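You operate a simulated robot arm through the tools that you are given. There is no shell and no other tool. Be economical: measure what you need, move in short steps, check, and stop when the job is done.

You are at the controls of a simulated two-armed robot. One attempt, no reset.

Task
Pick up the small carton with one hand, pass it to the other hand and put it on the highest board of the paint shelves. Push the yellow cupboard door shut. Open the grey drawer, put the white gauge block from the inside of the grey drawer on top of the purple wiping pad and shut the drawer again. Do these in any order. Set down upright: small carton.

The check looks at the end state, three seconds after you hand in, the way a careful person would. Anything else that was tipped, shoved, dropped, spilled or broken makes it a failure.

Robot
Two 7-joint arms with two-finger parallel grippers on one trunk, on a base that drives. Base frame: it is fixed to the floor where the robot stands at the start and does not move with it; the origin is under the middle of the robot, x ahead of it, y to its left, z up. Readings come in m, rad, newtons and seconds.
The left shoulder is at the start at [0.06, 0.189, 0.92], the right one opposite. With the tool pointing down near the work surface each hand reaches from about 0.1 to 0.66 m from the robot's upright axis, wherever it stands, measured 20 degrees to its own side. Places, roughly: grey drawer [-6.6, 8.2, 0.6]; highest board of the paint shelves [0.6, 0.1, 1.2]; purple wiping pad [-9, 5.25, 1]; white gauge block [-6.75, 8.25, 0.5]; yellow cupboard door [-5.5, 7.9, 0.3]. Payload 3.43 kg a hand.
Tool frame (each hand has its own): the origin (TCP) lies between the finger pads and is the grasp point; the fingertips stand 0.03 m ahead of it; z points along the fingers, y is the line along which they close. The gripper opens to 0.094 m. The fingers are 0.028 m wide and 0.01 m thick; the gripper's body (0.05 by 0.096 m) begins 0.055 m behind the TCP.
Orientation is told as [roll, pitch, yaw] about the base's x, y, z axes, in that order, counted from this pose: with the fingers straight down and closing along the base's y, the tool's x points along the base's -x, its y along +y and its z along -z.

Tools
- The arms move only by the tool drive_tool. It takes "left_commands", "right_commands" or both (then of equal length, played together; a hand with none holds still); each is a list that holds one entry, the list of rows, each a list of 6 numbers: the shift along the tool's x, y, z in m, then the turn, a rotation vector about the tool's x, y, z in rad. In form: [[[tx, ty, tz, wx, wy, wz], ...]]. A call has 1 to 10 rows; each row is the pose to reach, as a shift and turn from the pose commanded when the call began, along the tool's axes at that moment. "left_fingers" and "right_fingers" are, for a hand that has rows, the finger opening in m, from 0 to 0.094, set as the call begins (left out, the last holds). Rows are played at 5 a second. More than 0.05 m and 0.15 rad between two rows, or a gripper value outside its range, and nothing of the call is played. A pose out of reach is approached as far as the arm can. The call stops where the force on the tool passes 40 N (or 10 N more than at its start, if that is more) or the arm is blocked; 0.2 s more then pass. Each finger travels about 0.153 m/s and halts on what it meets, pressing with about 37 N; the grip force reading is that of the motor and also rises with nothing between the fingers. The clock runs only during rows and for 0.2 s after the last one: add rows that repeat a pose to give the fingers time. The reply holds the time, the measured pose of the TCP, the force on the tool along the base axes, the opening and the grip force, in the units named above and with some noise, with the torque about the TCP (base axes, N m) and any sound that the robot's microphone picked up.
- Cameras (640 x 400 px; columns grow to the right, rows downward): "scene" is now at [0.0121, -0.0175, 1.4686]; the picture's right is [-0.21, -0.98, 0.00], its down [-0.76, 0.16, -0.63] and it looks along [0.62, -0.13, -0.77] (base axes); focal length 242 px, centre (320, 200). "left" rides on the left gripper at [0.076, -0.014, -0.102] in its tool frame; the picture's right is [0.18, 0.98, 0.00], its down [-0.75, 0.14, -0.64] and it looks along [-0.63, 0.12, 0.77] (tool axes); focal length 243 px, centre (320, 200). "right" rides on the right gripper at [0.076, 0.014, -0.102] in its tool frame; the picture's right is [-0.18, 0.98, 0.00], its down [-0.75, -0.14, -0.64] and it looks along [-0.63, -0.12, 0.77] (tool axes); focal length 243 px, centre (320, 200). There is no depth. A picture from a camera that has moved, and an enlarged one, comes with that camera's place and axes in the base frame and with its lens.
- get_image(camera): a new picture of that camera. It takes no simulated time.
- raise_lower(by): slides the trunk up (or, below 0, down) by that many m; the arms and the scene camera ride with it, the base frame stays. It gives what a move gives, with no picture.
- steer(legs): drives the robot by 1 to 6 legs, each [ahead, left, turn to the left] in m, m and rad, along the robot's own axes; the way and the turn of a leg run together, so that a leg with both is an arc; at most 1.5 m and 3.142 rad a leg. The arms and the cameras ride along, it lands a little off, and it stops where it bumps. It gives what a move gives.
- pan_tilt(pan, tilt): turns the head with the scene camera to pan (to the left, within 1.501 rad either way) and tilt (down, from -0.506 to 1.204), counted from straight ahead of the robot. It gives what a move gives.
- inspect(camera, box): a new picture of the part [left, top, right, bottom] of that camera's present view, enlarged. It takes no simulated time.
- close_job(): hands the job in; it is judged then, once.

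Work in short steps. Places have to be worked out from the pictures, the camera data and where the tool is seen: move nearer, look again, correct. Check each grasp and each placing, and mend what went wrong. You have 165 turns and 130 pictures in all, those below and enlarged ones among them. Open the grippers and draw the arms clear of the work before you hand the job in, unless the task says otherwise; then end with one line.

The tools are called after ">>>" as name(argument=value, ...) on one line, values as JSON. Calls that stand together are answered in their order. drive_tool: Moves the arms, as the interface text tells. Its arguments: {"type":"object","properties":{"left_commands":{"type":"array","items":{"type":"array","items":{"type":"array","items":{"type":"number"}}}},"left_fingers":{"type":"number"},"right_commands":{"type":"array","items":{"type":"array","items":{"type":"array","items":{"type":"number"}}}},"right_fingers":{"type":"number"}},"required":[]} The other tools are called the same way: raise_lower (by) slides the trunk up or down; steer (legs) drives the base; pan_tilt (pan, tilt) turns the head that bears the scene camera; get_image (camera) takes a picture; inspect (camera, box) takes an enlarged picture of a part of a camera's view; close_job () hands the job in.

At the start:

```text
t: 0.0
left_ee_pos: [0.322, 0.257, 1.0004]
left_orientation: [-0.001, 0.001, 0.0]
left_wrist_force: [-0.4, 0.7, 0.4]
left_wrist_torque: [-0.02, 0.04, 0.0]
left_grip_width: 0.0938
left_finger_force: 0.0
right_ee_pos: [0.2851, -0.0089, 0.9989]
right_orientation: [-0.001, 0.0, 0.0]
right_wrist_force: [-0.2, -0.1, 0.1]
right_wrist_torque: [-0.03, 0.0, -0.01]
right_grip_width: 0.0941
right_finger_force: 0.1
trunk travel left (down, up): [-0.592, 0.398]
robot x, y, heading: [0.0018, 0.0047, -0.002]
head pan, tilt: [-0.213, 0.885]
```

scene: 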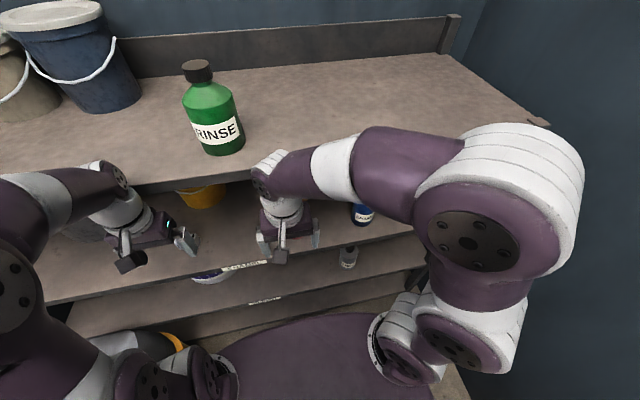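
right: 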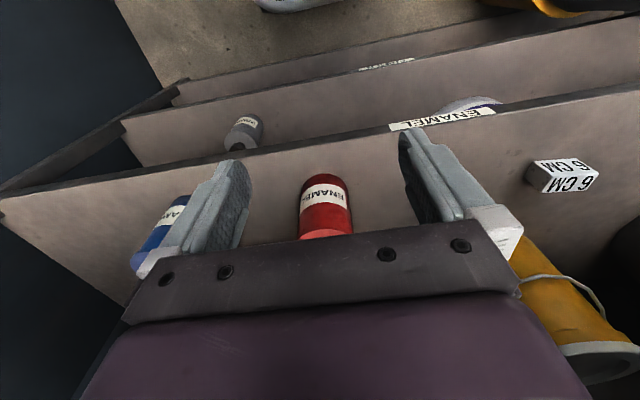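
left: 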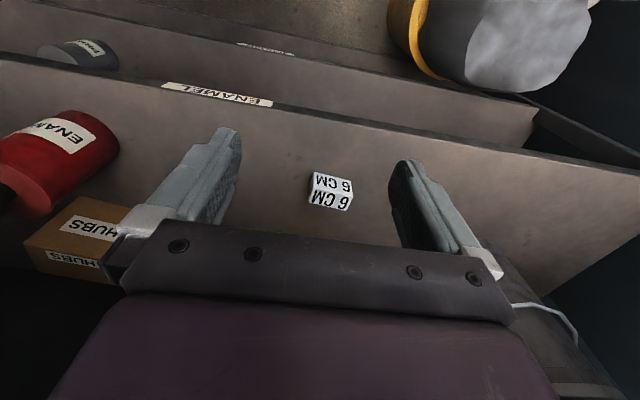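

The hands are in front of the stepped paint shelves, and the left view shows a brown "HUBS" carton on a lower board. I'll tilt the head for a better look.

>>> inspect(camera="left", box=[0, 0, 400, 300])

>>> pan_tilt(pan=0.3, tilt=0.7)

>>> get_image(camera="scene")

```text
1.33 times, centred on (200, 150) of left
camera zoom: at [0.2463, 0.2439, 1.1025], right [-0.18, 0.98, 0.0], down [0.75, 0.14, 0.64], along [0.63, 0.12, -0.77], focal length 324 px, centre (480, 267)
```

zoom: 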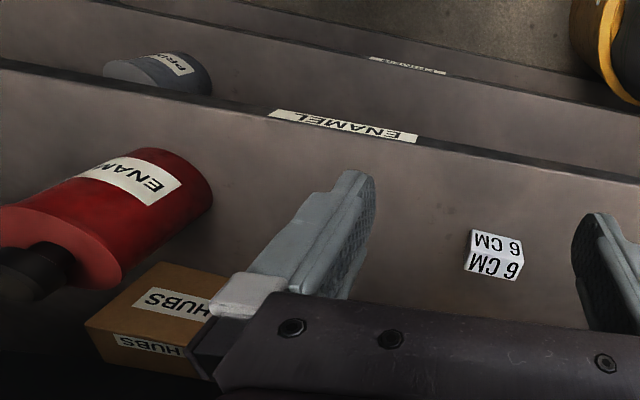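

```text
t: 0.9
left_ee_pos: [0.3225, 0.2583, 1.0008]
left_orientation: [0.001, 0.003, -0.002]
left_wrist_force: [0.5, -0.3, -0.1]
left_wrist_torque: [-0.01, 0.05, 0.0]
left_grip_width: 0.0941
left_finger_force: 0.1
right_ee_pos: [0.2863, -0.0091, 1.0015]
right_orientation: [0.0, 0.001, 0.0]
right_wrist_force: [-0.6, 0.5, -0.7]
right_wrist_torque: [-0.05, 0.01, -0.04]
right_grip_width: 0.0938
right_finger_force: 0.1
trunk travel left (down, up): [-0.592, 0.398]
robot x, y, heading: [-0.0008, 0.0016, -0.002]
head pan, tilt: [0.3, 0.7]
```

```text
125 pictures are left
camera scene: at [0.0186, 0.0237, 1.4836], right [0.29, -0.96, 0.0], down [-0.62, -0.19, -0.76], along [0.73, 0.23, -0.64], focal length 242 px, centre (320, 200)
```

scene: 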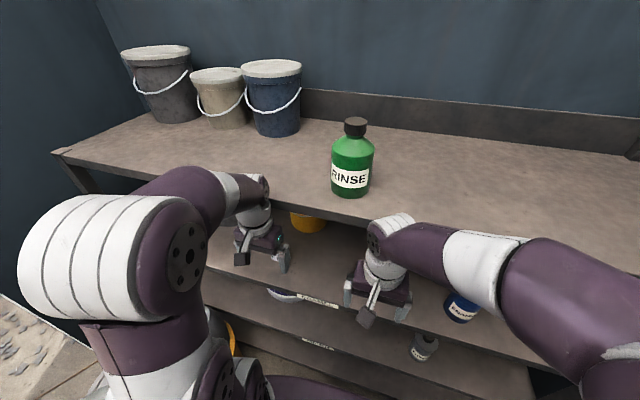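

The carton lies under the top board behind a red can. Before I back off for a better view, I'll look around.

>>> pan_tilt(pan=1.5, tilt=0.35)

>>> get_image(camera="scene")

>>> pan_tilt(pan=-1.5, tilt=0.35)

>>> get_image(camera="scene")

```text
t: 2.3
left_ee_pos: [0.322, 0.2575, 1.0004]
left_orientation: [0.0, -0.001, 0.001]
left_wrist_force: [0.4, -1.7, 0.4]
left_wrist_torque: [-0.02, 0.0, -0.01]
left_grip_width: 0.0938
left_finger_force: 0.1
right_ee_pos: [0.2853, -0.0092, 0.9997]
right_orientation: [0.0, -0.001, -0.001]
right_wrist_force: [0.2, 0.5, -0.1]
right_wrist_torque: [-0.03, -0.02, 0.0]
right_grip_width: 0.0942
right_finger_force: 0.0
trunk travel left (down, up): [-0.592, 0.398]
robot x, y, heading: [0.0014, 0.0016, 0.003]
head pan, tilt: [1.499, 0.351]
```

```text
124 pictures are left
camera scene: at [-0.0558, 0.0915, 1.515], right [1.0, -0.07, 0.0], down [-0.02, -0.34, -0.94], along [0.07, 0.94, -0.34], focal length 242 px, centre (320, 200)
```

scene: 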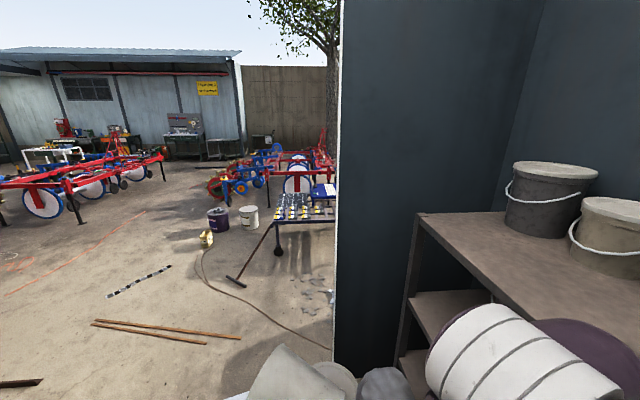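

```text
t: 4.9
left_ee_pos: [0.3228, 0.2572, 1.0003]
left_orientation: [-0.001, 0.001, 0.0]
left_wrist_force: [0.3, -0.8, 0.4]
left_wrist_torque: [-0.02, -0.01, -0.03]
left_grip_width: 0.094
left_finger_force: 0.1
right_ee_pos: [0.2852, -0.008, 1.0]
right_orientation: [0.001, 0.0, 0.0]
right_wrist_force: [-0.2, 0.1, 0.5]
right_wrist_torque: [-0.02, -0.02, 0.02]
right_grip_width: 0.0939
right_finger_force: 0.0
trunk travel left (down, up): [-0.592, 0.398]
robot x, y, heading: [-0.002, -0.0022, -0.001]
head pan, tilt: [-1.499, 0.351]
```

```text
123 pictures are left
camera scene: at [-0.0559, -0.0942, 1.515], right [-1.0, -0.07, 0.0], down [-0.02, 0.34, -0.94], along [0.07, -0.94, -0.34], focal length 242 px, centre (320, 200)
```

scene: 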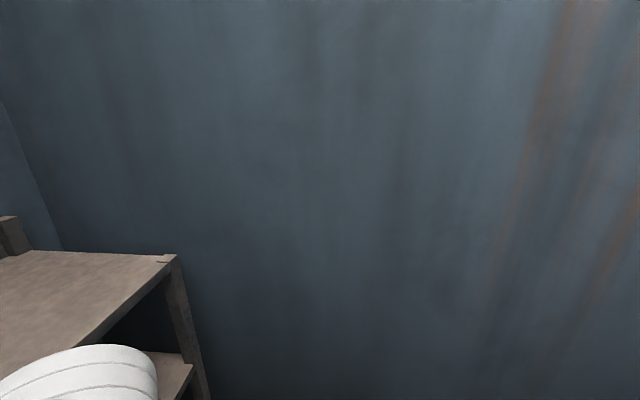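

There is clutter near the base on the left. I'll look down there before backing up.

>>> pan_tilt(pan=1.5, tilt=1.1)

>>> get_image(camera="scene")

```text
t: 7.5
left_ee_pos: [0.3224, 0.2598, 0.9998]
left_orientation: [0.0, -0.001, 0.0]
left_wrist_force: [0.0, 0.0, -0.3]
left_wrist_torque: [0.04, 0.0, -0.01]
left_grip_width: 0.0943
left_finger_force: 0.1
right_ee_pos: [0.2854, -0.0095, 1.0003]
right_orientation: [0.0, -0.001, 0.0]
right_wrist_force: [0.3, 0.2, 0.7]
right_wrist_torque: [0.0, 0.02, 0.04]
right_grip_width: 0.0939
right_finger_force: 0.1
trunk travel left (down, up): [-0.592, 0.398]
robot x, y, heading: [0.001, -0.0029, -0.002]
head pan, tilt: [1.499, 1.1]
```

```text
122 pictures are left
camera scene: at [-0.058, 0.0616, 1.4536], right [1.0, -0.07, 0.0], down [-0.06, -0.89, -0.45], along [0.03, 0.45, -0.89], focal length 242 px, centre (320, 200)
```

scene: 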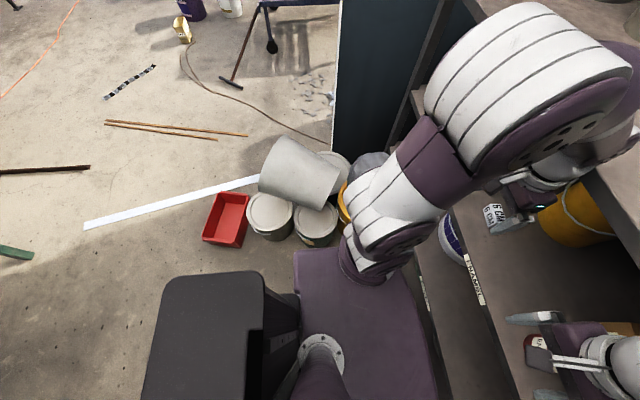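

Buckets stand to the left of the base, but straight back looks clear. I'll back up 0.5 m and look into the shelves.

>>> steer(legs=[[-0.5, 0, 0]])

>>> raise_lower(by=-0.35)

>>> pan_tilt(pan=0, tilt=0.25)

>>> get_image(camera="scene")

```text
t: 10.5
left_ee_pos: [-0.1756, 0.2577, 1.0007]
left_orientation: [-0.001, -0.001, 0.0]
left_wrist_force: [0.0, -0.2, 0.0]
left_wrist_torque: [0.03, -0.02, -0.03]
left_grip_width: 0.094
left_finger_force: 0.0
right_ee_pos: [-0.2133, -0.0096, 0.9999]
right_orientation: [0.001, 0.0, 0.0]
right_wrist_force: [-0.4, 1.0, -0.1]
right_wrist_torque: [-0.02, -0.04, -0.01]
right_grip_width: 0.0943
right_finger_force: 0.0
trunk travel left (down, up): [-0.592, 0.398]
robot x, y, heading: [-0.5004, 0.0013, 0.0]
head pan, tilt: [1.499, 1.1]
```

```text
t: 13.9
left_ee_pos: [-0.1752, 0.2592, 0.6501]
left_orientation: [0.001, 0.0, -0.001]
left_wrist_force: [0.0, -0.5, 0.6]
left_wrist_torque: [0.0, 0.0, -0.02]
left_grip_width: 0.0941
left_finger_force: 0.1
right_ee_pos: [-0.2116, -0.0082, 0.6498]
right_orientation: [-0.002, 0.001, 0.001]
right_wrist_force: [-0.5, 0.6, 0.7]
right_wrist_torque: [0.01, -0.03, -0.02]
right_grip_width: 0.0939
right_finger_force: 0.1
trunk travel left (down, up): [-0.242, 0.748]
robot x, y, heading: [-0.4981, 0.0026, -0.004]
head pan, tilt: [1.499, 1.1]
```

```text
t: 15.5
left_ee_pos: [-0.1746, 0.2577, 0.6498]
left_orientation: [-0.001, 0.0, -0.002]
left_wrist_force: [-0.3, 0.3, 0.1]
left_wrist_torque: [-0.02, 0.0, 0.01]
left_grip_width: 0.0944
left_finger_force: 0.0
right_ee_pos: [-0.2128, -0.008, 0.6501]
right_orientation: [0.0, 0.0, 0.0]
right_wrist_force: [-0.6, 0.2, 0.8]
right_wrist_torque: [-0.02, -0.01, 0.01]
right_grip_width: 0.094
right_finger_force: 0.1
trunk travel left (down, up): [-0.242, 0.748]
robot x, y, heading: [-0.4967, -0.0003, -0.001]
head pan, tilt: [0.0, 0.25]
```

```text
121 pictures are left
camera scene: at [-0.4668, -0.0011, 1.1744], right [0.0, -1.0, 0.0], down [-0.25, 0.0, -0.97], along [0.97, 0.0, -0.25], focal length 242 px, centre (320, 200)
```

scene: 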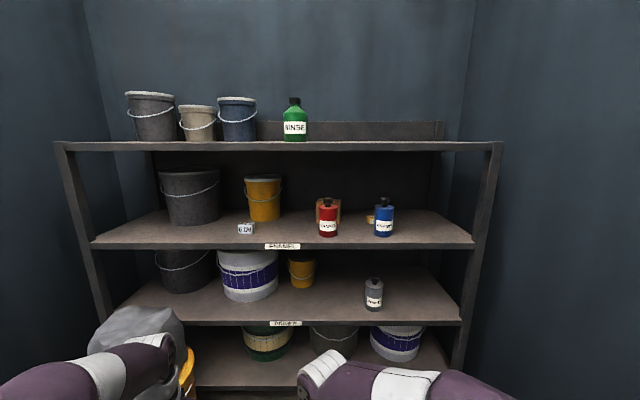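

>>> inspect(camera="scene", box=[220, 80, 420, 250])

```text
2.35 times, centred on (320, 165) of scene
camera zoom: at [-0.4668, -0.0011, 1.1744], right [0.0, -1.0, 0.0], down [-0.25, 0.0, -0.97], along [0.97, 0.0, -0.25], focal length 568 px, centre (320, 282)
```

zoom: 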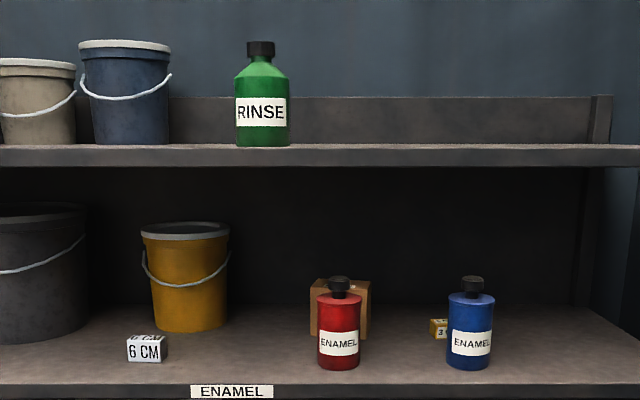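

>>> inspect(camera="scene", box=[300, 185, 410, 245])

```text
5.82 times, centred on (355, 215) of scene
camera zoom: at [-0.4668, -0.0011, 1.1744], right [0.0, -1.0, 0.0], down [-0.25, 0.0, -0.97], along [0.97, 0.0, -0.25], focal length 1406 px, centre (116, 113)
```

zoom: 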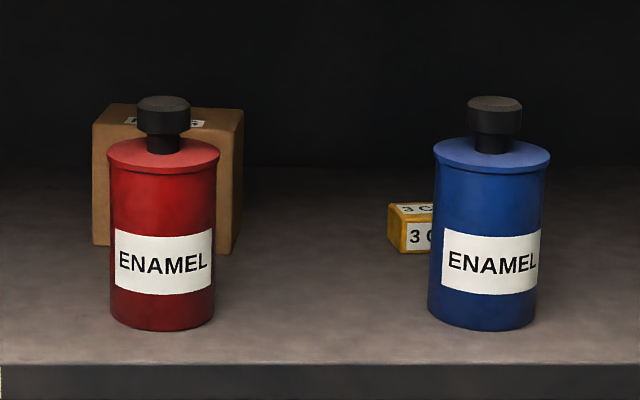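

The carton is behind the red can on the second board, and the can probably blocks the hand. I'll raise the trunk again, turn the left hand to point forward and use its camera to measure.

>>> raise_lower(by=0.3)

>>> drive_tool(left_commands=[[[-0.02, 0, 0.01, 0, -0.15, 0], [-0.04, 0, 0.02, 0, -0.3, 0], [-0.06, 0, 0.03, 0, -0.45, 0], [-0.08, 0, 0.04, 0, -0.6, 0], [-0.1, 0, 0.05, 0, -0.75, 0], [-0.12, 0, 0.06, 0, -0.9, 0], [-0.14, 0, 0.07, 0, -1.05, 0], [-0.16, 0, 0.08, 0, -1.2, 0], [-0.18, 0, 0.08, 0, -1.35, 0], [-0.2, 0, 0.08, 0, -1.5, 0]]])

>>> get_image(camera="left")

```text
t: 18.5
left_ee_pos: [-0.1748, 0.2576, 0.9495]
left_orientation: [-0.001, -0.001, -0.001]
left_wrist_force: [-1.1, -0.6, 0.5]
left_wrist_torque: [-0.01, -0.03, 0.0]
left_grip_width: 0.0941
left_finger_force: 0.1
right_ee_pos: [-0.2113, -0.009, 0.9501]
right_orientation: [0.002, 0.001, -0.001]
right_wrist_force: [-0.1, 0.1, -0.2]
right_wrist_torque: [0.0, 0.03, -0.02]
right_grip_width: 0.094
right_finger_force: 0.0
trunk travel left (down, up): [-0.542, 0.448]
robot x, y, heading: [-0.4961, 0.0002, 0.001]
head pan, tilt: [0.0, 0.25]
```

```text
t: 20.7
left_ee_pos: [0.0442, 0.2583, 0.8907]
left_orientation: [0.006, -1.486, -0.004]
left_wrist_force: [0.9, 0.4, 0.2]
left_wrist_torque: [0.02, 0.02, 0.02]
left_grip_width: 0.0939
left_finger_force: 0.1
left hand out of reach, approached as far as the arm can: row 5, 10
right_ee_pos: [-0.2114, -0.0083, 0.9494]
right_orientation: [0.001, 0.0, 0.0]
right_wrist_force: [-0.9, 0.3, -0.7]
right_wrist_torque: [0.01, 0.0, -0.02]
right_grip_width: 0.0939
right_finger_force: 0.1
trunk travel left (down, up): [-0.542, 0.448]
robot x, y, heading: [-0.4974, -0.0008, -0.006]
head pan, tilt: [0.0, 0.25]
```

```text
118 pictures are left
camera left: at [-0.0644, 0.244, 0.8232], right [-0.02, 0.98, -0.18], down [-0.58, 0.14, 0.8], along [0.82, 0.12, 0.56], focal length 243 px, centre (320, 200)
```

left: 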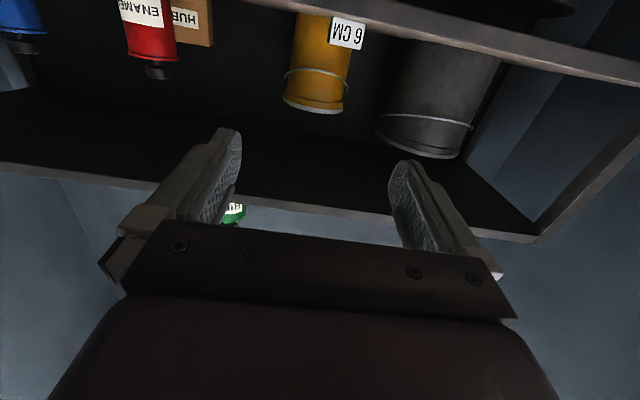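

With the hand horizontal its camera sits below and looks up, so near the board it would hit. I'll roll the hand half a turn about its finger axis so the camera rides on top.

>>> drive_tool(left_commands=[[[0, 0, -0.01, 0, 0, 0.15], [0, 0, -0.02, 0, 0, 0.3], [0, 0, -0.03, 0, 0, 0.45], [0, 0, -0.04, 0, 0, 0.6], [0, 0, -0.05, 0, 0, 0.75], [0, 0, -0.06, 0, 0, 0.9], [0, 0, -0.07, 0, 0, 1.05], [0, 0, -0.08, 0, 0, 1.2], [0, 0, -0.08, 0, 0, 1.35], [0, 0, -0.08, 0, 0, 1.5]]])

>>> drive_tool(left_commands=[[[0, 0, 0, 0, 0, 0.15], [0, 0, 0, 0, 0, 0.3], [0, 0, 0, 0, 0, 0.45], [0, 0, 0, 0, 0, 0.6], [0, 0, 0, 0, 0, 0.75], [0, 0, 0, 0, 0, 0.9], [0, 0, 0, 0, 0, 1.05], [0, 0, 0, 0, 0, 1.2], [0, 0, 0, 0, 0, 1.35], [0, 0, 0, 0, 0, 1.5]]])

>>> get_image(camera="left")

```text
t: 22.9
left_ee_pos: [0.1284, 0.3244, 1.0993]
left_orientation: [1.45, -0.158, -1.553]
left_wrist_force: [0.8, 1.2, -0.1]
left_wrist_torque: [-0.04, -0.05, -0.01]
left_grip_width: 0.0941
left_finger_force: 0.1
left hand out of reach, approached as far as the arm can: row 1, 2, 3, 4, 5, 6, 7, 8, 9, 10
right_ee_pos: [-0.2121, -0.0078, 0.949]
right_orientation: [0.0, -0.001, 0.0]
right_wrist_force: [-0.7, -0.1, 0.4]
right_wrist_torque: [0.0, -0.01, 0.01]
right_grip_width: 0.0942
right_finger_force: 0.0
trunk travel left (down, up): [-0.542, 0.448]
robot x, y, heading: [-0.4965, 0.0025, -0.002]
head pan, tilt: [0.0, 0.25]
```

```text
t: 25.1
left_ee_pos: [0.1692, 0.2399, 1.12]
left_orientation: [1.056, 1.313, -1.998]
left_wrist_force: [-0.2, 0.6, 0.3]
left_wrist_torque: [0.01, -0.04, 0.03]
left_grip_width: 0.0939
left_finger_force: 0.0
left hand out of reach, approached as far as the arm can: row 1, 2, 3, 4, 5, 6, 7, 8, 9, 10
right_ee_pos: [-0.2122, -0.0083, 0.9501]
right_orientation: [0.0, 0.0, -0.001]
right_wrist_force: [-0.2, 0.3, -0.6]
right_wrist_torque: [-0.01, 0.01, 0.02]
right_grip_width: 0.0939
right_finger_force: 0.1
trunk travel left (down, up): [-0.542, 0.448]
robot x, y, heading: [-0.5003, 0.0001, -0.0]
head pan, tilt: [0.0, 0.25]
```

```text
117 pictures are left
camera left: at [0.0743, 0.264, 1.2044], right [0.12, -0.91, 0.4], down [-0.7, -0.36, -0.62], along [0.7, -0.2, -0.68], focal length 243 px, centre (320, 200)
```

left: 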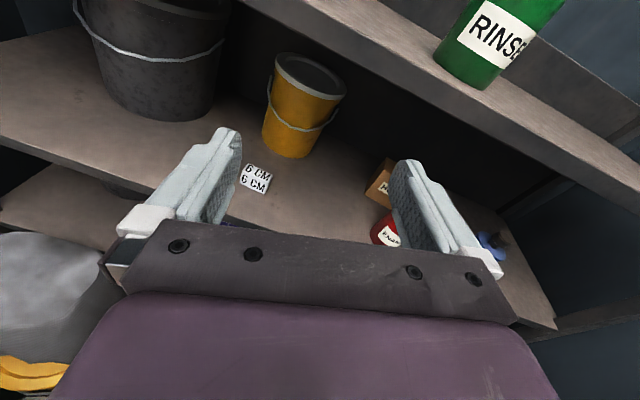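

The hand now points nearly straight ahead with its camera on top. I'll level it, draw it back a little and lower it to look under the top board.

>>> drive_tool(left_commands=[[[-0.03, -0.006, -0.02, -0.02, 0.025, 0.05], [-0.06, -0.013, -0.04, -0.04, 0.05, 0.1], [-0.09, -0.02, -0.06, -0.06, 0.08, 0.15], [-0.12, -0.026, -0.07, -0.08, 0.1, 0.2], [-0.145, -0.033, -0.08, -0.09, 0.117, 0.226]]])

>>> get_image(camera="left")

```text
t: 26.3
left_ee_pos: [0.0688, 0.2332, 0.983]
left_orientation: [1.686, 1.563, -1.46]
left_wrist_force: [0.4, -0.2, 0.6]
left_wrist_torque: [0.0, -0.02, 0.0]
left_grip_width: 0.0939
left_finger_force: 0.1
right_ee_pos: [-0.2113, -0.0084, 0.9487]
right_orientation: [0.0, 0.001, -0.002]
right_wrist_force: [-0.3, -0.3, -0.1]
right_wrist_torque: [0.0, -0.01, 0.01]
right_grip_width: 0.0941
right_finger_force: 0.2
trunk travel left (down, up): [-0.542, 0.448]
robot x, y, heading: [-0.4967, -0.0001, -0.002]
head pan, tilt: [0.0, 0.25]
```

```text
116 pictures are left
camera left: at [-0.0335, 0.2485, 1.0597], right [0.0, -0.98, 0.19], down [-0.64, -0.14, -0.75], along [0.77, -0.13, -0.63], focal length 243 px, centre (320, 200)
```

left: 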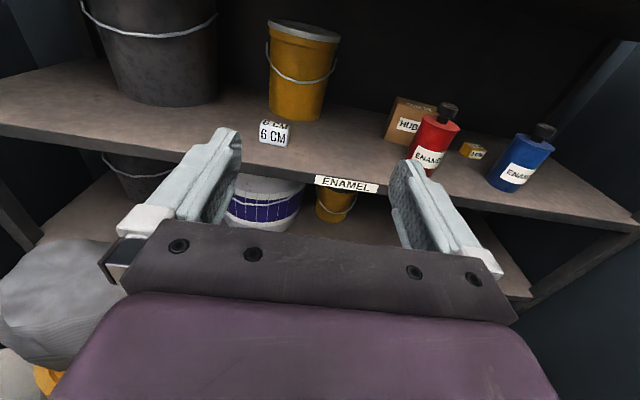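

>>> inspect(camera="left", box=[370, 85, 490, 185])

```text
4.00 times, centred on (430, 135) of left
camera zoom: at [-0.0335, 0.2485, 1.0597], right [0.0, -0.98, 0.19], down [-0.64, -0.14, -0.75], along [0.77, -0.13, -0.63], focal length 970 px, centre (-120, 460)
```

zoom: 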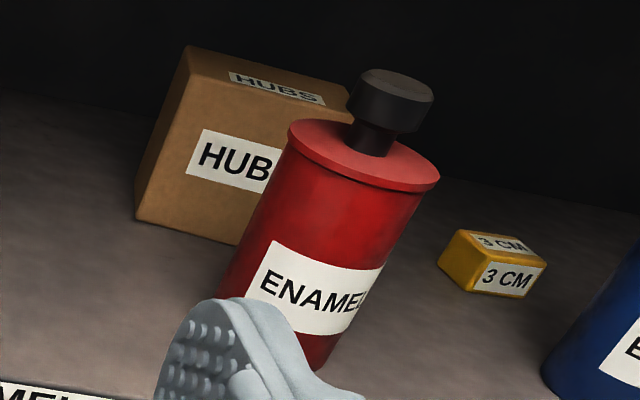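

>>> inspect(camera="left", box=[382, 92, 462, 150])

```text
6.90 times, centred on (422, 121) of left
camera zoom: at [-0.0335, 0.2485, 1.0597], right [0.0, -0.98, 0.19], down [-0.64, -0.14, -0.75], along [0.77, -0.13, -0.63], focal length 1673 px, centre (-383, 745)
```

zoom: 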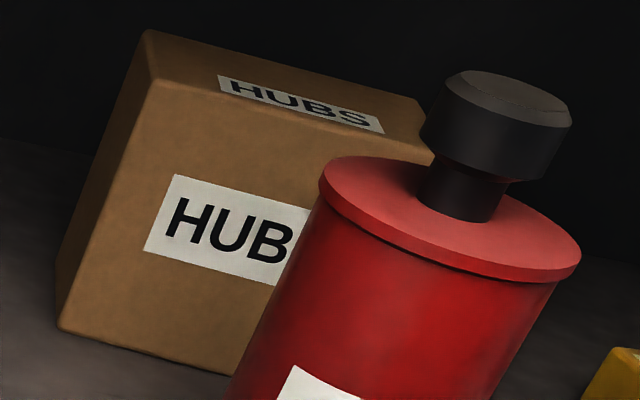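

From these views the carton measures about 0.10 wide × 0.068 deep × 0.097 high, centred near (0.604, -0.044) and turned about 12°. It can only be gripped across its depth.

The red can has to come out of the way for a while and then go back exactly. I'll use the right hand for that, so I'll turn it to point forward with its camera up.

>>> drive_tool(right_commands=[[[-0.015, -0.02, 0.005, 0, -0.15, 0], [-0.03, -0.04, 0.01, 0, -0.3, 0], [-0.045, -0.06, 0.015, 0, -0.45, 0], [-0.06, -0.08, 0.02, 0, -0.6, 0], [-0.075, -0.1, 0.025, 0, -0.75, 0], [-0.09, -0.12, 0.03, 0, -0.9, 0], [-0.105, -0.14, 0.03, 0, -1.05, 0], [-0.12, -0.16, 0.03, 0, -1.2, 0], [-0.135, -0.18, 0.03, 0, -1.35, 0], [-0.15, -0.2, 0.03, 0, -1.5, 0]]])

>>> drive_tool(right_commands=[[[0, 0, 0, 0, 0, -0.15], [0, 0, 0, 0, 0, -0.3], [0, 0, 0, 0, 0, -0.45], [0, 0, 0, 0, 0, -0.6], [0, 0, 0, 0, 0, -0.75], [0, 0, 0, 0, 0, -0.9], [0, 0, 0, 0, 0, -1.05], [0, 0, 0, 0, 0, -1.2], [0, 0, 0, 0, 0, -1.35], [0, 0, 0, 0, 0, -1.5]]])

>>> drive_tool(right_commands=[[[0, 0, 0, 0, 0, -0.15], [0, 0, 0, 0, 0, -0.3], [0, 0, 0, 0, 0, -0.45], [0, 0, 0, 0, 0, -0.6], [0, 0, 0, 0, 0, -0.75], [0, 0, 0, 0, 0, -0.9], [0, 0, 0, 0, 0, -1.05], [0, 0, 0, 0, 0, -1.2], [0, 0, 0, 0, 0, -1.35], [0, 0, 0, 0, 0, -1.5]]])

>>> get_image(camera="right")

```text
t: 28.5
left_ee_pos: [0.0708, 0.2328, 0.9824]
left_orientation: [1.317, 1.562, -1.828]
left_wrist_force: [0.2, 0.4, -0.3]
left_wrist_torque: [0.0, -0.01, -0.01]
left_grip_width: 0.094
left_finger_force: 0.1
right_ee_pos: [-0.0398, -0.1534, 0.9624]
right_orientation: [-0.083, -1.355, 0.058]
right_wrist_force: [1.1, 0.6, 0.2]
right_wrist_torque: [0.0, 0.01, 0.01]
right_grip_width: 0.094
right_finger_force: 0.1
right hand out of reach, approached as far as the arm can: row 8, 9, 10
trunk travel left (down, up): [-0.542, 0.448]
robot x, y, heading: [-0.4948, -0.0003, -0.005]
head pan, tilt: [0.0, 0.25]
```

```text
t: 30.7
left_ee_pos: [0.0693, 0.2335, 0.9829]
left_orientation: [1.557, 1.561, -1.59]
left_wrist_force: [0.2, 0.7, -0.3]
left_wrist_torque: [0.01, 0.0, 0.01]
left_grip_width: 0.0939
left_finger_force: 0.1
right_ee_pos: [-0.0424, -0.1532, 0.9641]
right_orientation: [-1.355, -0.05, 1.531]
right_wrist_force: [0.6, 0.2, 0.2]
right_wrist_torque: [0.0, -0.02, 0.01]
right_grip_width: 0.094
right_finger_force: 0.0
trunk travel left (down, up): [-0.542, 0.448]
robot x, y, heading: [-0.5006, -0.0024, -0.001]
head pan, tilt: [0.0, 0.25]
```

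```text
t: 32.9
left_ee_pos: [0.07, 0.2328, 0.9834]
left_orientation: [1.562, 1.562, -1.586]
left_wrist_force: [0.4, 0.2, -0.5]
left_wrist_torque: [-0.02, -0.03, -0.01]
left_grip_width: 0.0941
left_finger_force: 0.0
right_ee_pos: [-0.0426, -0.1537, 0.9624]
right_orientation: [-0.502, 1.323, 2.601]
right_wrist_force: [0.2, 0.8, 0.5]
right_wrist_torque: [0.01, 0.02, -0.01]
right_grip_width: 0.0942
right_finger_force: 0.0
trunk travel left (down, up): [-0.542, 0.448]
robot x, y, heading: [-0.4995, -0.0005, -0.002]
head pan, tilt: [0.0, 0.25]
```

```text
113 pictures are left
camera right: at [-0.1283, -0.1751, 1.0584], right [-0.09, -0.95, -0.29], down [-0.78, 0.25, -0.58], along [0.62, 0.18, -0.76], focal length 243 px, centre (320, 200)
```

right: 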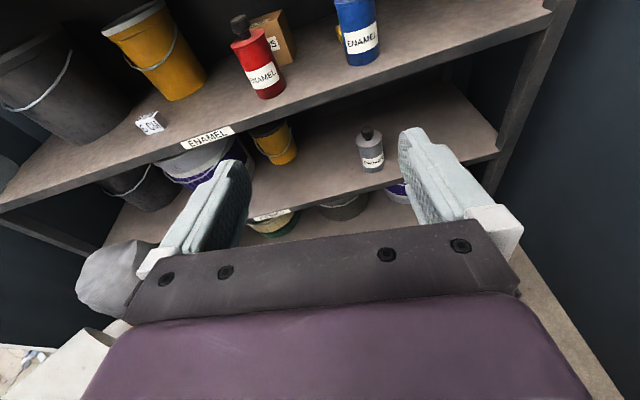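

The right hand also points forward with its camera up. I'll level it, draw both hands back, then drive up to the shelf again.

>>> drive_tool(left_commands=[[[0, 0, -0.035, 0, 0, 0], [0, 0, -0.07, 0, 0, 0], [0, 0, -0.105, 0, 0, 0], [0, 0, -0.14, 0, 0, 0], [0, 0, -0.17, 0, 0, 0]]], right_commands=[[[0, 0, -0.02, 0.007, 0.043, -0.024], [0, 0, -0.04, 0.014, 0.086, -0.048], [0, 0, -0.06, 0.021, 0.129, -0.072], [0, 0, -0.08, 0.028, 0.17, -0.096], [0, 0, -0.1, 0.035, 0.213, -0.118]]])

>>> steer(legs=[[0.47, 0, 0]])

>>> get_image(camera="right")

>>> get_image(camera="left")

```text
t: 34.1
left_ee_pos: [-0.0932, 0.2522, 0.9969]
left_orientation: [1.335, 1.552, -1.814]
left_wrist_force: [-0.3, 0.1, -0.4]
left_wrist_torque: [0.01, 0.02, -0.01]
left_grip_width: 0.0939
left_finger_force: 0.0
left hand out of reach, approached as far as the arm can: row 1, 2, 3, 4, 5
right_ee_pos: [-0.0584, -0.1533, 1.0042]
right_orientation: [-0.454, 1.385, 2.659]
right_wrist_force: [1.1, 0.8, -1.2]
right_wrist_torque: [0.02, -0.03, 0.0]
right_grip_width: 0.0942
right_finger_force: 0.1
right hand out of reach, approached as far as the arm can: row 1, 2, 3, 4, 5
trunk travel left (down, up): [-0.542, 0.448]
robot x, y, heading: [-0.4955, -0.001, -0.005]
head pan, tilt: [0.0, 0.25]
```

```text
t: 36.9
left_ee_pos: [0.3719, 0.2516, 0.997]
left_orientation: [1.337, 1.553, -1.81]
left_wrist_force: [-0.2, -0.4, 0.4]
left_wrist_torque: [0.0, 0.02, 0.02]
left_grip_width: 0.0938
left_finger_force: 0.0
right_ee_pos: [0.4055, -0.1535, 1.0051]
right_orientation: [-0.463, 1.386, 2.652]
right_wrist_force: [0.2, 0.4, -0.3]
right_wrist_torque: [0.03, -0.02, -0.01]
right_grip_width: 0.0938
right_finger_force: 0.0
trunk travel left (down, up): [-0.542, 0.448]
robot x, y, heading: [-0.0306, 0.0016, -0.001]
head pan, tilt: [0.0, 0.25]
```

```text
112 pictures are left
camera right: at [0.3154, -0.1736, 1.0962], right [-0.06, -0.96, -0.26], down [-0.75, 0.22, -0.62], along [0.66, 0.16, -0.74], focal length 243 px, centre (320, 200)
```

right: 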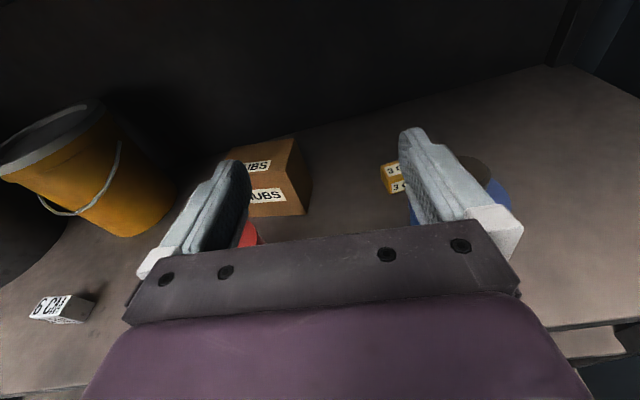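

```text
111 pictures are left
camera left: at [0.2705, 0.2685, 1.074], right [-0.01, -0.98, 0.2], down [-0.65, -0.15, -0.75], along [0.76, -0.13, -0.63], focal length 243 px, centre (320, 200)
```

left: 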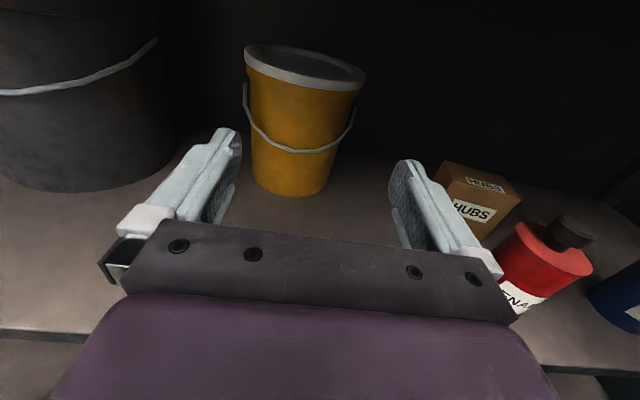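

Levelled hands can't fold closer than about 0.43 m, so I'll back the base 0.13 m and bring the right hand level in front of the red can.

>>> steer(legs=[[-0.13, 0, 0]])

>>> drive_tool(right_commands=[[[-0.029, -0.022, 0.009, 0.006, 0.033, -0.016], [-0.058, -0.045, 0.019, 0.012, 0.066, -0.032], [-0.086, -0.067, 0.028, 0.018, 0.1, -0.048], [-0.115, -0.09, 0.038, 0.024, 0.133, -0.064], [-0.144, -0.112, 0.047, 0.03, 0.165, -0.08]]])

>>> get_image(camera="right")

>>> get_image(camera="left")

```text
t: 38.2
left_ee_pos: [0.2412, 0.2517, 0.9985]
left_orientation: [1.447, 1.553, -1.703]
left_wrist_force: [-0.2, 0.2, 0.7]
left_wrist_torque: [0.01, -0.01, 0.0]
left_grip_width: 0.0942
left_finger_force: 0.1
right_ee_pos: [0.2751, -0.155, 1.0055]
right_orientation: [-0.468, 1.386, 2.646]
right_wrist_force: [0.8, -0.3, 0.3]
right_wrist_torque: [0.0, -0.02, 0.02]
right_grip_width: 0.094
right_finger_force: 0.0
trunk travel left (down, up): [-0.542, 0.448]
robot x, y, heading: [-0.162, -0.0037, 0.002]
head pan, tilt: [0.0, 0.25]
```

```text
t: 39.4
left_ee_pos: [0.2421, 0.2522, 0.9978]
left_orientation: [1.386, 1.553, -1.762]
left_wrist_force: [0.0, 0.4, 1.2]
left_wrist_torque: [0.02, 0.02, -0.02]
left_grip_width: 0.094
left_finger_force: 0.1
right_ee_pos: [0.3783, -0.0331, 0.9198]
right_orientation: [-0.298, 1.531, 2.851]
right_wrist_force: [0.4, 0.4, 0.0]
right_wrist_torque: [0.01, 0.01, -0.01]
right_grip_width: 0.0941
right_finger_force: 0.0
right hand out of reach, approached as far as the arm can: row 1, 2, 3, 4, 5
trunk travel left (down, up): [-0.542, 0.448]
robot x, y, heading: [-0.1625, -0.0007, -0.003]
head pan, tilt: [0.0, 0.25]
```

```text
110 pictures are left
camera right: at [0.278, -0.0497, 1.0013], right [0.0, -0.98, -0.19], down [-0.67, 0.15, -0.73], along [0.74, 0.13, -0.66], focal length 243 px, centre (320, 200)
```

right: 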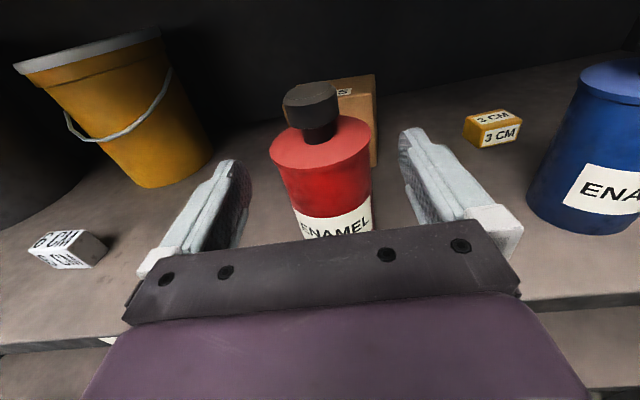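

```text
109 pictures are left
camera left: at [0.1403, 0.2686, 1.0742], right [-0.01, -0.98, 0.2], down [-0.65, -0.15, -0.75], along [0.76, -0.13, -0.63], focal length 243 px, centre (320, 200)
```

left: 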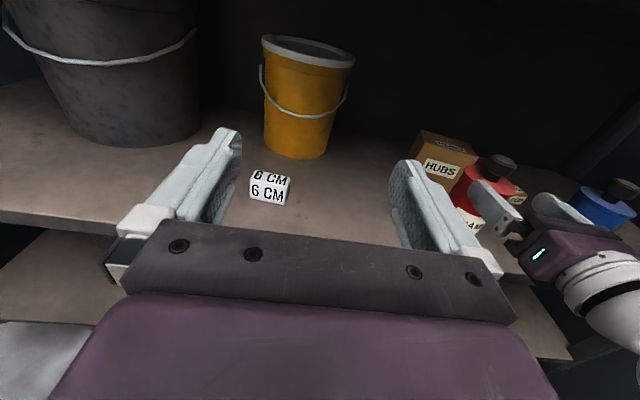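

The right hand is level with its fingers on either side of the can's lid. I'll move it forward and down to the can's middle.

>>> drive_tool(right_commands=[[[-0.015, 0, 0.02, 0, 0, 0], [-0.03, 0, 0.035, 0, 0, 0], [-0.045, 0, 0.047, 0, 0, 0], [-0.055, 0, 0.055, 0, 0, 0]]])

>>> get_image(camera="right")

>>> inspect(camera="left", box=[380, 100, 640, 300])

```text
t: 40.4
left_ee_pos: [0.2431, 0.2521, 0.9975]
left_orientation: [1.359, 1.554, -1.789]
left_wrist_force: [-0.6, -0.4, 0.1]
left_wrist_torque: [-0.01, 0.01, 0.01]
left_grip_width: 0.0938
left_finger_force: 0.0
right_ee_pos: [0.4373, -0.0348, 0.8667]
right_orientation: [-1.082, 1.566, 2.062]
right_wrist_force: [0.3, 0.5, 1.1]
right_wrist_torque: [-0.02, -0.02, 0.0]
right_grip_width: 0.0942
right_finger_force: 0.0
right hand out of reach, approached as far as the arm can: row 1, 2, 3, 4
trunk travel left (down, up): [-0.542, 0.448]
robot x, y, heading: [-0.1646, -0.0032, 0.003]
head pan, tilt: [0.0, 0.25]
```

```text
108 pictures are left
camera right: at [0.3345, -0.0496, 0.9439], right [0.0, -0.98, -0.19], down [-0.64, 0.14, -0.75], along [0.76, 0.12, -0.63], focal length 243 px, centre (320, 200)
```

right: 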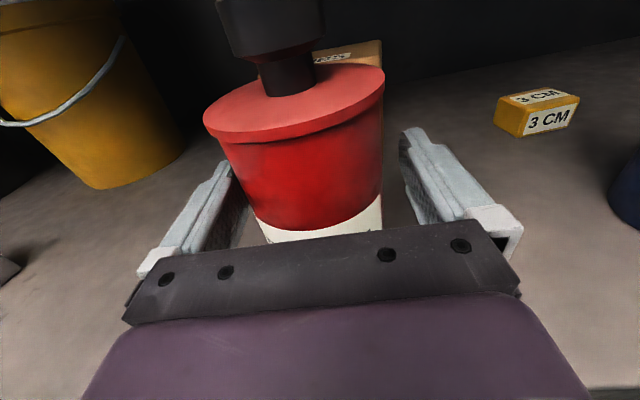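

```text
2.00 times, centred on (510, 200) of left
camera zoom: at [0.1407, 0.2687, 1.0741], right [-0.01, -0.98, 0.2], down [-0.65, -0.15, -0.75], along [0.76, -0.13, -0.63], focal length 485 px, centre (-60, 200)
```

zoom: 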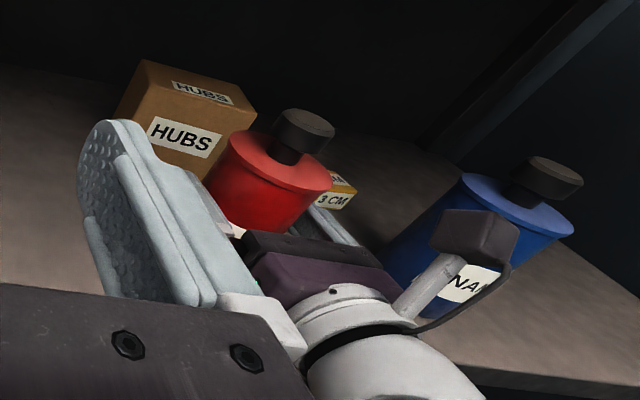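

The can sits between the fingers nearly centred (can y ≈ -0.033, hand ≈ -0.034). I'll close the fingers.

>>> drive_tool(right_commands=[[[0, -0.001, 0, 0, 0, 0], [0, -0.001, 0, 0, 0, 0], [0, -0.001, 0, 0, 0, 0], [0, -0.001, 0, 0, 0, 0]]], right_fingers=0.05)

```text
t: 41.4
left_ee_pos: [0.2432, 0.2535, 0.9968]
left_orientation: [1.368, 1.554, -1.78]
left_wrist_force: [0.1, 0.2, 0.5]
left_wrist_torque: [-0.01, 0.02, -0.02]
left_grip_width: 0.094
left_finger_force: 0.1
right_ee_pos: [0.4379, -0.0336, 0.8672]
right_orientation: [-1.484, 1.566, 1.661]
right_wrist_force: [-0.3, -0.7, 0.5]
right_wrist_torque: [-0.24, 0.04, -0.05]
right_grip_width: 0.0729
right_finger_force: 36.9
trunk travel left (down, up): [-0.542, 0.448]
robot x, y, heading: [-0.1633, -0.0023, 0.002]
head pan, tilt: [0.0, 0.25]
```

Gripped at 0.073 m, with the hand at (0.4376, -0.0340, 0.867), which is the pose to return the can to. I'll lift it 3 cm and back the base away.

>>> drive_tool(right_commands=[[[0.01, 0, 0, 0, 0, 0], [0.02, 0, 0, 0, 0, 0], [0.03, 0, 0, 0, 0, 0], [0.03, 0, 0, 0, 0, 0]]])

>>> steer(legs=[[-0.22, 0, 0]])

>>> drive_tool(right_commands=[[[0, 0.045, 0, 0, 0, 0], [0, 0.09, 0, 0, 0, 0], [0, 0.135, 0, 0, 0, 0], [0, 0.18, 0, 0, 0, 0], [0, 0.225, 0, 0, 0, 0], [0, 0.27, 0, 0, 0, 0], [0, 0.315, 0, 0, 0, 0], [0, 0.36, 0, 0, 0, 0]]])

>>> get_image(camera="left")

>>> get_image(camera="right")

```text
t: 42.4
left_ee_pos: [0.2436, 0.2525, 0.9974]
left_orientation: [1.336, 1.552, -1.812]
left_wrist_force: [0.6, 0.1, -0.2]
left_wrist_torque: [0.01, -0.01, 0.0]
left_grip_width: 0.094
left_finger_force: 0.0
right_ee_pos: [0.4374, -0.0334, 0.8977]
right_orientation: [-1.718, 1.565, 1.427]
right_wrist_force: [-0.6, 0.1, -3.5]
right_wrist_torque: [0.05, 0.02, -0.02]
right_grip_width: 0.0727
right_finger_force: 37.2
trunk travel left (down, up): [-0.542, 0.448]
robot x, y, heading: [-0.1583, -0.001, -0.001]
head pan, tilt: [0.0, 0.25]
```

```text
t: 44.0
left_ee_pos: [0.02, 0.2529, 0.9982]
left_orientation: [1.4, 1.553, -1.747]
left_wrist_force: [0.3, -0.1, -0.1]
left_wrist_torque: [0.01, -0.02, -0.03]
left_grip_width: 0.0938
left_finger_force: 0.1
right_ee_pos: [0.216, -0.0335, 0.8979]
right_orientation: [-1.978, 1.566, 1.166]
right_wrist_force: [-0.5, 0.3, -3.8]
right_wrist_torque: [0.0, 0.05, 0.05]
right_grip_width: 0.0727
right_finger_force: 36.6
trunk travel left (down, up): [-0.542, 0.448]
robot x, y, heading: [-0.382, -0.0009, 0.003]
head pan, tilt: [0.0, 0.25]
```

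```text
t: 45.9
left_ee_pos: [0.0227, 0.252, 0.9974]
left_orientation: [1.241, 1.553, -1.905]
left_wrist_force: [1.1, 0.1, 0.2]
left_wrist_torque: [0.04, -0.02, 0.01]
left_grip_width: 0.0942
left_finger_force: 0.0
right_ee_pos: [0.2694, -0.1992, 0.9282]
right_orientation: [-0.132, 1.542, 2.878]
right_wrist_force: [-0.8, 0.0, -2.9]
right_wrist_torque: [-0.01, 0.04, 0.0]
right_grip_width: 0.0716
right_finger_force: 37.3
right hand out of reach, approached as far as the arm can: row 2, 3, 4, 5, 6, 7, 8
trunk travel left (down, up): [-0.542, 0.448]
robot x, y, heading: [-0.3838, 0.0001, -0.001]
head pan, tilt: [0.0, 0.25]
```

```text
106 pictures are left
camera left: at [-0.0792, 0.2679, 1.0737], right [0.0, -0.98, 0.2], down [-0.65, -0.15, -0.75], along [0.76, -0.13, -0.63], focal length 243 px, centre (320, 200)
```

left: 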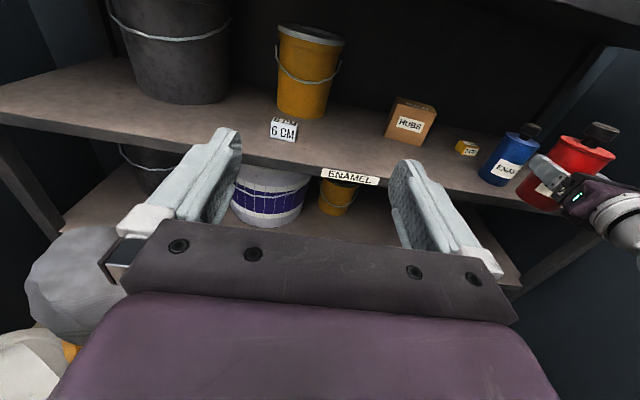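

```text
105 pictures are left
camera right: at [0.1677, -0.2012, 1.0073], right [-0.13, -0.97, -0.19], down [-0.64, 0.23, -0.73], along [0.76, 0.02, -0.65], focal length 243 px, centre (320, 200)
```

right: 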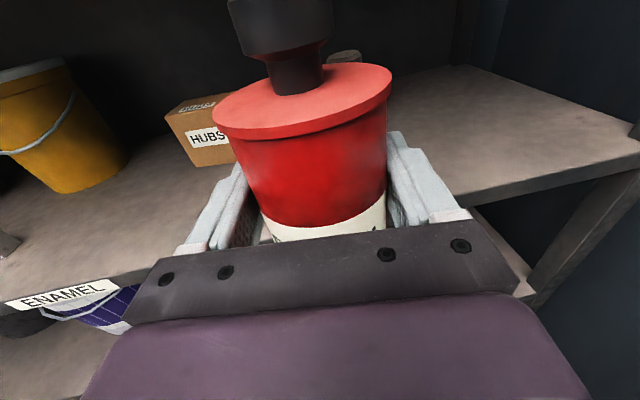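

The arm won't reach further right in this pose, so I'll move the base. I'll shift right 0.2 m, go forward, and set the can down temporarily to the right of the blue one.

>>> steer(legs=[[0, -0.2, 0], [0.16, 0, 0]])

>>> get_image(camera="right")

>>> pan_tilt(pan=0, tilt=0.6)

>>> get_image(camera="scene")

```text
t: 48.5
left_ee_pos: [0.1832, 0.0525, 0.9968]
left_orientation: [1.271, 1.553, -1.877]
left_wrist_force: [0.1, 0.3, 0.5]
left_wrist_torque: [0.0, 0.02, 0.04]
left_grip_width: 0.0944
left_finger_force: 0.0
right_ee_pos: [0.4295, -0.3997, 0.9289]
right_orientation: [-0.109, 1.542, 2.898]
right_wrist_force: [-0.8, 0.2, -4.6]
right_wrist_torque: [-0.01, 0.01, 0.02]
right_grip_width: 0.0716
right_finger_force: 36.8
trunk travel left (down, up): [-0.542, 0.448]
robot x, y, heading: [-0.2217, -0.2023, -0.003]
head pan, tilt: [0.0, 0.25]
```

```text
104 pictures are left
camera right: at [0.3275, -0.401, 1.0078], right [-0.14, -0.97, -0.19], down [-0.64, 0.23, -0.73], along [0.76, 0.02, -0.65], focal length 243 px, centre (320, 200)
```

right: 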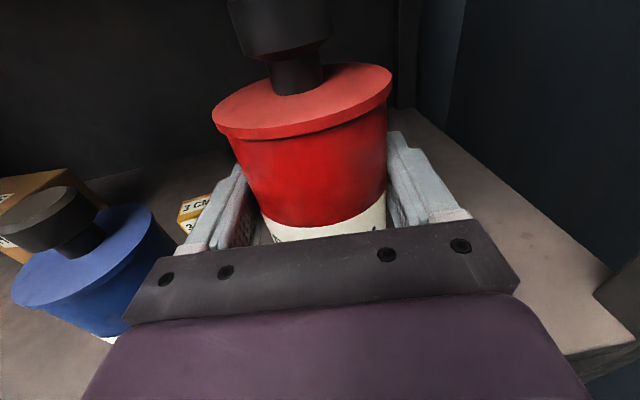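

```text
t: 49.3
left_ee_pos: [0.1824, 0.0519, 0.9982]
left_orientation: [1.331, 1.554, -1.816]
left_wrist_force: [1.3, -0.1, 0.1]
left_wrist_torque: [0.0, -0.01, 0.05]
left_grip_width: 0.0941
left_finger_force: 0.1
right_ee_pos: [0.4281, -0.3998, 0.9281]
right_orientation: [-0.116, 1.544, 2.894]
right_wrist_force: [0.3, 0.6, -4.2]
right_wrist_torque: [0.01, 0.05, -0.02]
right_grip_width: 0.0716
right_finger_force: 37.4
trunk travel left (down, up): [-0.542, 0.448]
robot x, y, heading: [-0.2231, -0.2006, 0.003]
head pan, tilt: [0.0, 0.6]
```

```text
103 pictures are left
camera scene: at [-0.1953, -0.2013, 1.4423], right [0.0, -1.0, 0.0], down [-0.56, 0.0, -0.83], along [0.83, 0.0, -0.56], focal length 242 px, centre (320, 200)
```

scene: 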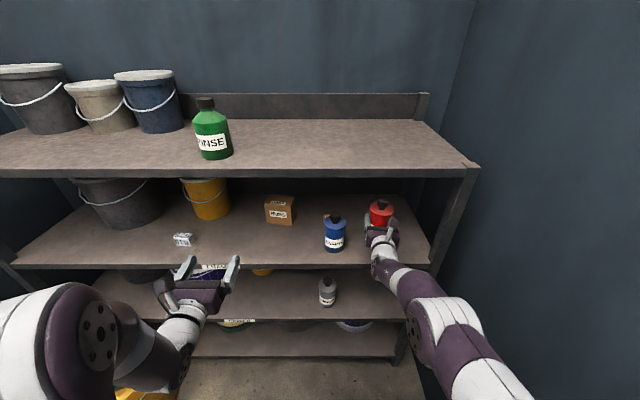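

The can hangs over free board to the right of the blue one. I'll lower the trunk 0.058 m, then go on in small steps until it touches.

>>> raise_lower(by=-0.058)

>>> drive_tool(right_commands=[[[-0.001, 0, 0, 0, 0, 0], [-0.002, 0, 0, 0, 0, 0], [-0.003, 0, 0, 0, 0, 0]]])

```text
t: 50.3
left_ee_pos: [0.1822, 0.0521, 0.9401]
left_orientation: [1.349, 1.553, -1.801]
left_wrist_force: [0.2, 0.9, -0.4]
left_wrist_torque: [-0.01, 0.0, -0.01]
left_grip_width: 0.094
left_finger_force: 0.2
right_ee_pos: [0.429, -0.3995, 0.871]
right_orientation: [-0.123, 1.545, 2.887]
right_wrist_force: [0.1, -0.3, -4.8]
right_wrist_torque: [0.0, 0.02, -0.01]
right_grip_width: 0.0719
right_finger_force: 37.2
trunk travel left (down, up): [-0.484, 0.506]
robot x, y, heading: [-0.2243, -0.2011, 0.003]
head pan, tilt: [0.0, 0.6]
```

```text
t: 51.1
left_ee_pos: [0.1825, 0.0529, 0.9396]
left_orientation: [1.346, 1.553, -1.803]
left_wrist_force: [0.3, -0.3, -0.2]
left_wrist_torque: [-0.01, 0.0, 0.0]
left_grip_width: 0.094
left_finger_force: 0.1
right_ee_pos: [0.4283, -0.3996, 0.8681]
right_orientation: [-0.126, 1.546, 2.882]
right_wrist_force: [-0.1, -0.3, -1.9]
right_wrist_torque: [0.0, -0.05, 0.0]
right_grip_width: 0.0717
right_finger_force: 36.7
trunk travel left (down, up): [-0.484, 0.506]
robot x, y, heading: [-0.222, -0.1986, 0.002]
head pan, tilt: [0.0, 0.6]
```

The weight is coming off the hand, so it's touching. I'll lower another 1 mm and release.

>>> drive_tool(right_commands=[[[-0.001, 0, 0, 0, 0, 0], [-0.001, 0, 0, 0, 0, 0], [-0.001, 0, 0, 0, 0, 0]]])

>>> drive_tool(right_commands=[[[0, 0, 0, 0, 0, 0], [0, 0, 0, 0, 0, 0], [0, 0, 0, 0, 0, 0]]], right_fingers=0.094)

>>> get_image(camera="right")

```text
t: 51.9
left_ee_pos: [0.1808, 0.0528, 0.9402]
left_orientation: [1.37, 1.555, -1.778]
left_wrist_force: [0.8, 0.1, -0.4]
left_wrist_torque: [-0.01, 0.0, 0.0]
left_grip_width: 0.094
left_finger_force: 0.1
right_ee_pos: [0.4294, -0.3998, 0.8691]
right_orientation: [-0.134, 1.546, 2.873]
right_wrist_force: [1.1, -0.7, 2.5]
right_wrist_torque: [-0.11, -0.39, -0.03]
right_grip_width: 0.0716
right_finger_force: 36.5
trunk travel left (down, up): [-0.484, 0.506]
robot x, y, heading: [-0.2253, -0.1988, 0.0]
head pan, tilt: [0.0, 0.6]
```

```text
t: 52.7
left_ee_pos: [0.183, 0.0525, 0.9402]
left_orientation: [1.366, 1.555, -1.785]
left_wrist_force: [0.9, 0.4, 0.8]
left_wrist_torque: [-0.01, -0.01, 0.04]
left_grip_width: 0.0941
left_finger_force: 0.0
right_ee_pos: [0.4277, -0.4, 0.8675]
right_orientation: [-0.114, 1.542, 2.892]
right_wrist_force: [-0.5, -0.5, 0.3]
right_wrist_torque: [0.02, 0.03, 0.01]
right_grip_width: 0.094
right_finger_force: 0.0
trunk travel left (down, up): [-0.484, 0.506]
robot x, y, heading: [-0.2214, -0.1994, 0.001]
head pan, tilt: [0.0, 0.6]
```

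```text
102 pictures are left
camera right: at [0.3258, -0.4008, 0.947], right [-0.14, -0.97, -0.19], down [-0.64, 0.23, -0.74], along [0.76, 0.02, -0.65], focal length 243 px, centre (320, 200)
```

right: 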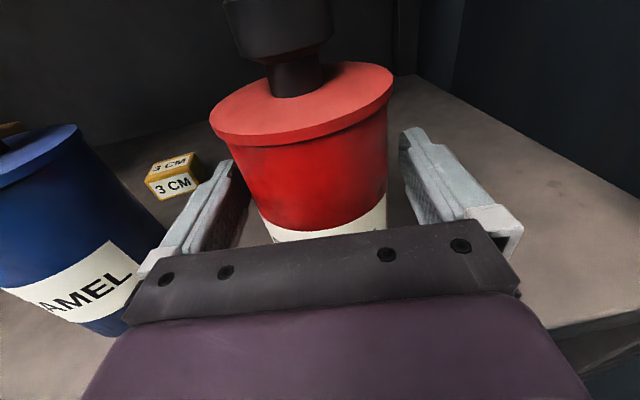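

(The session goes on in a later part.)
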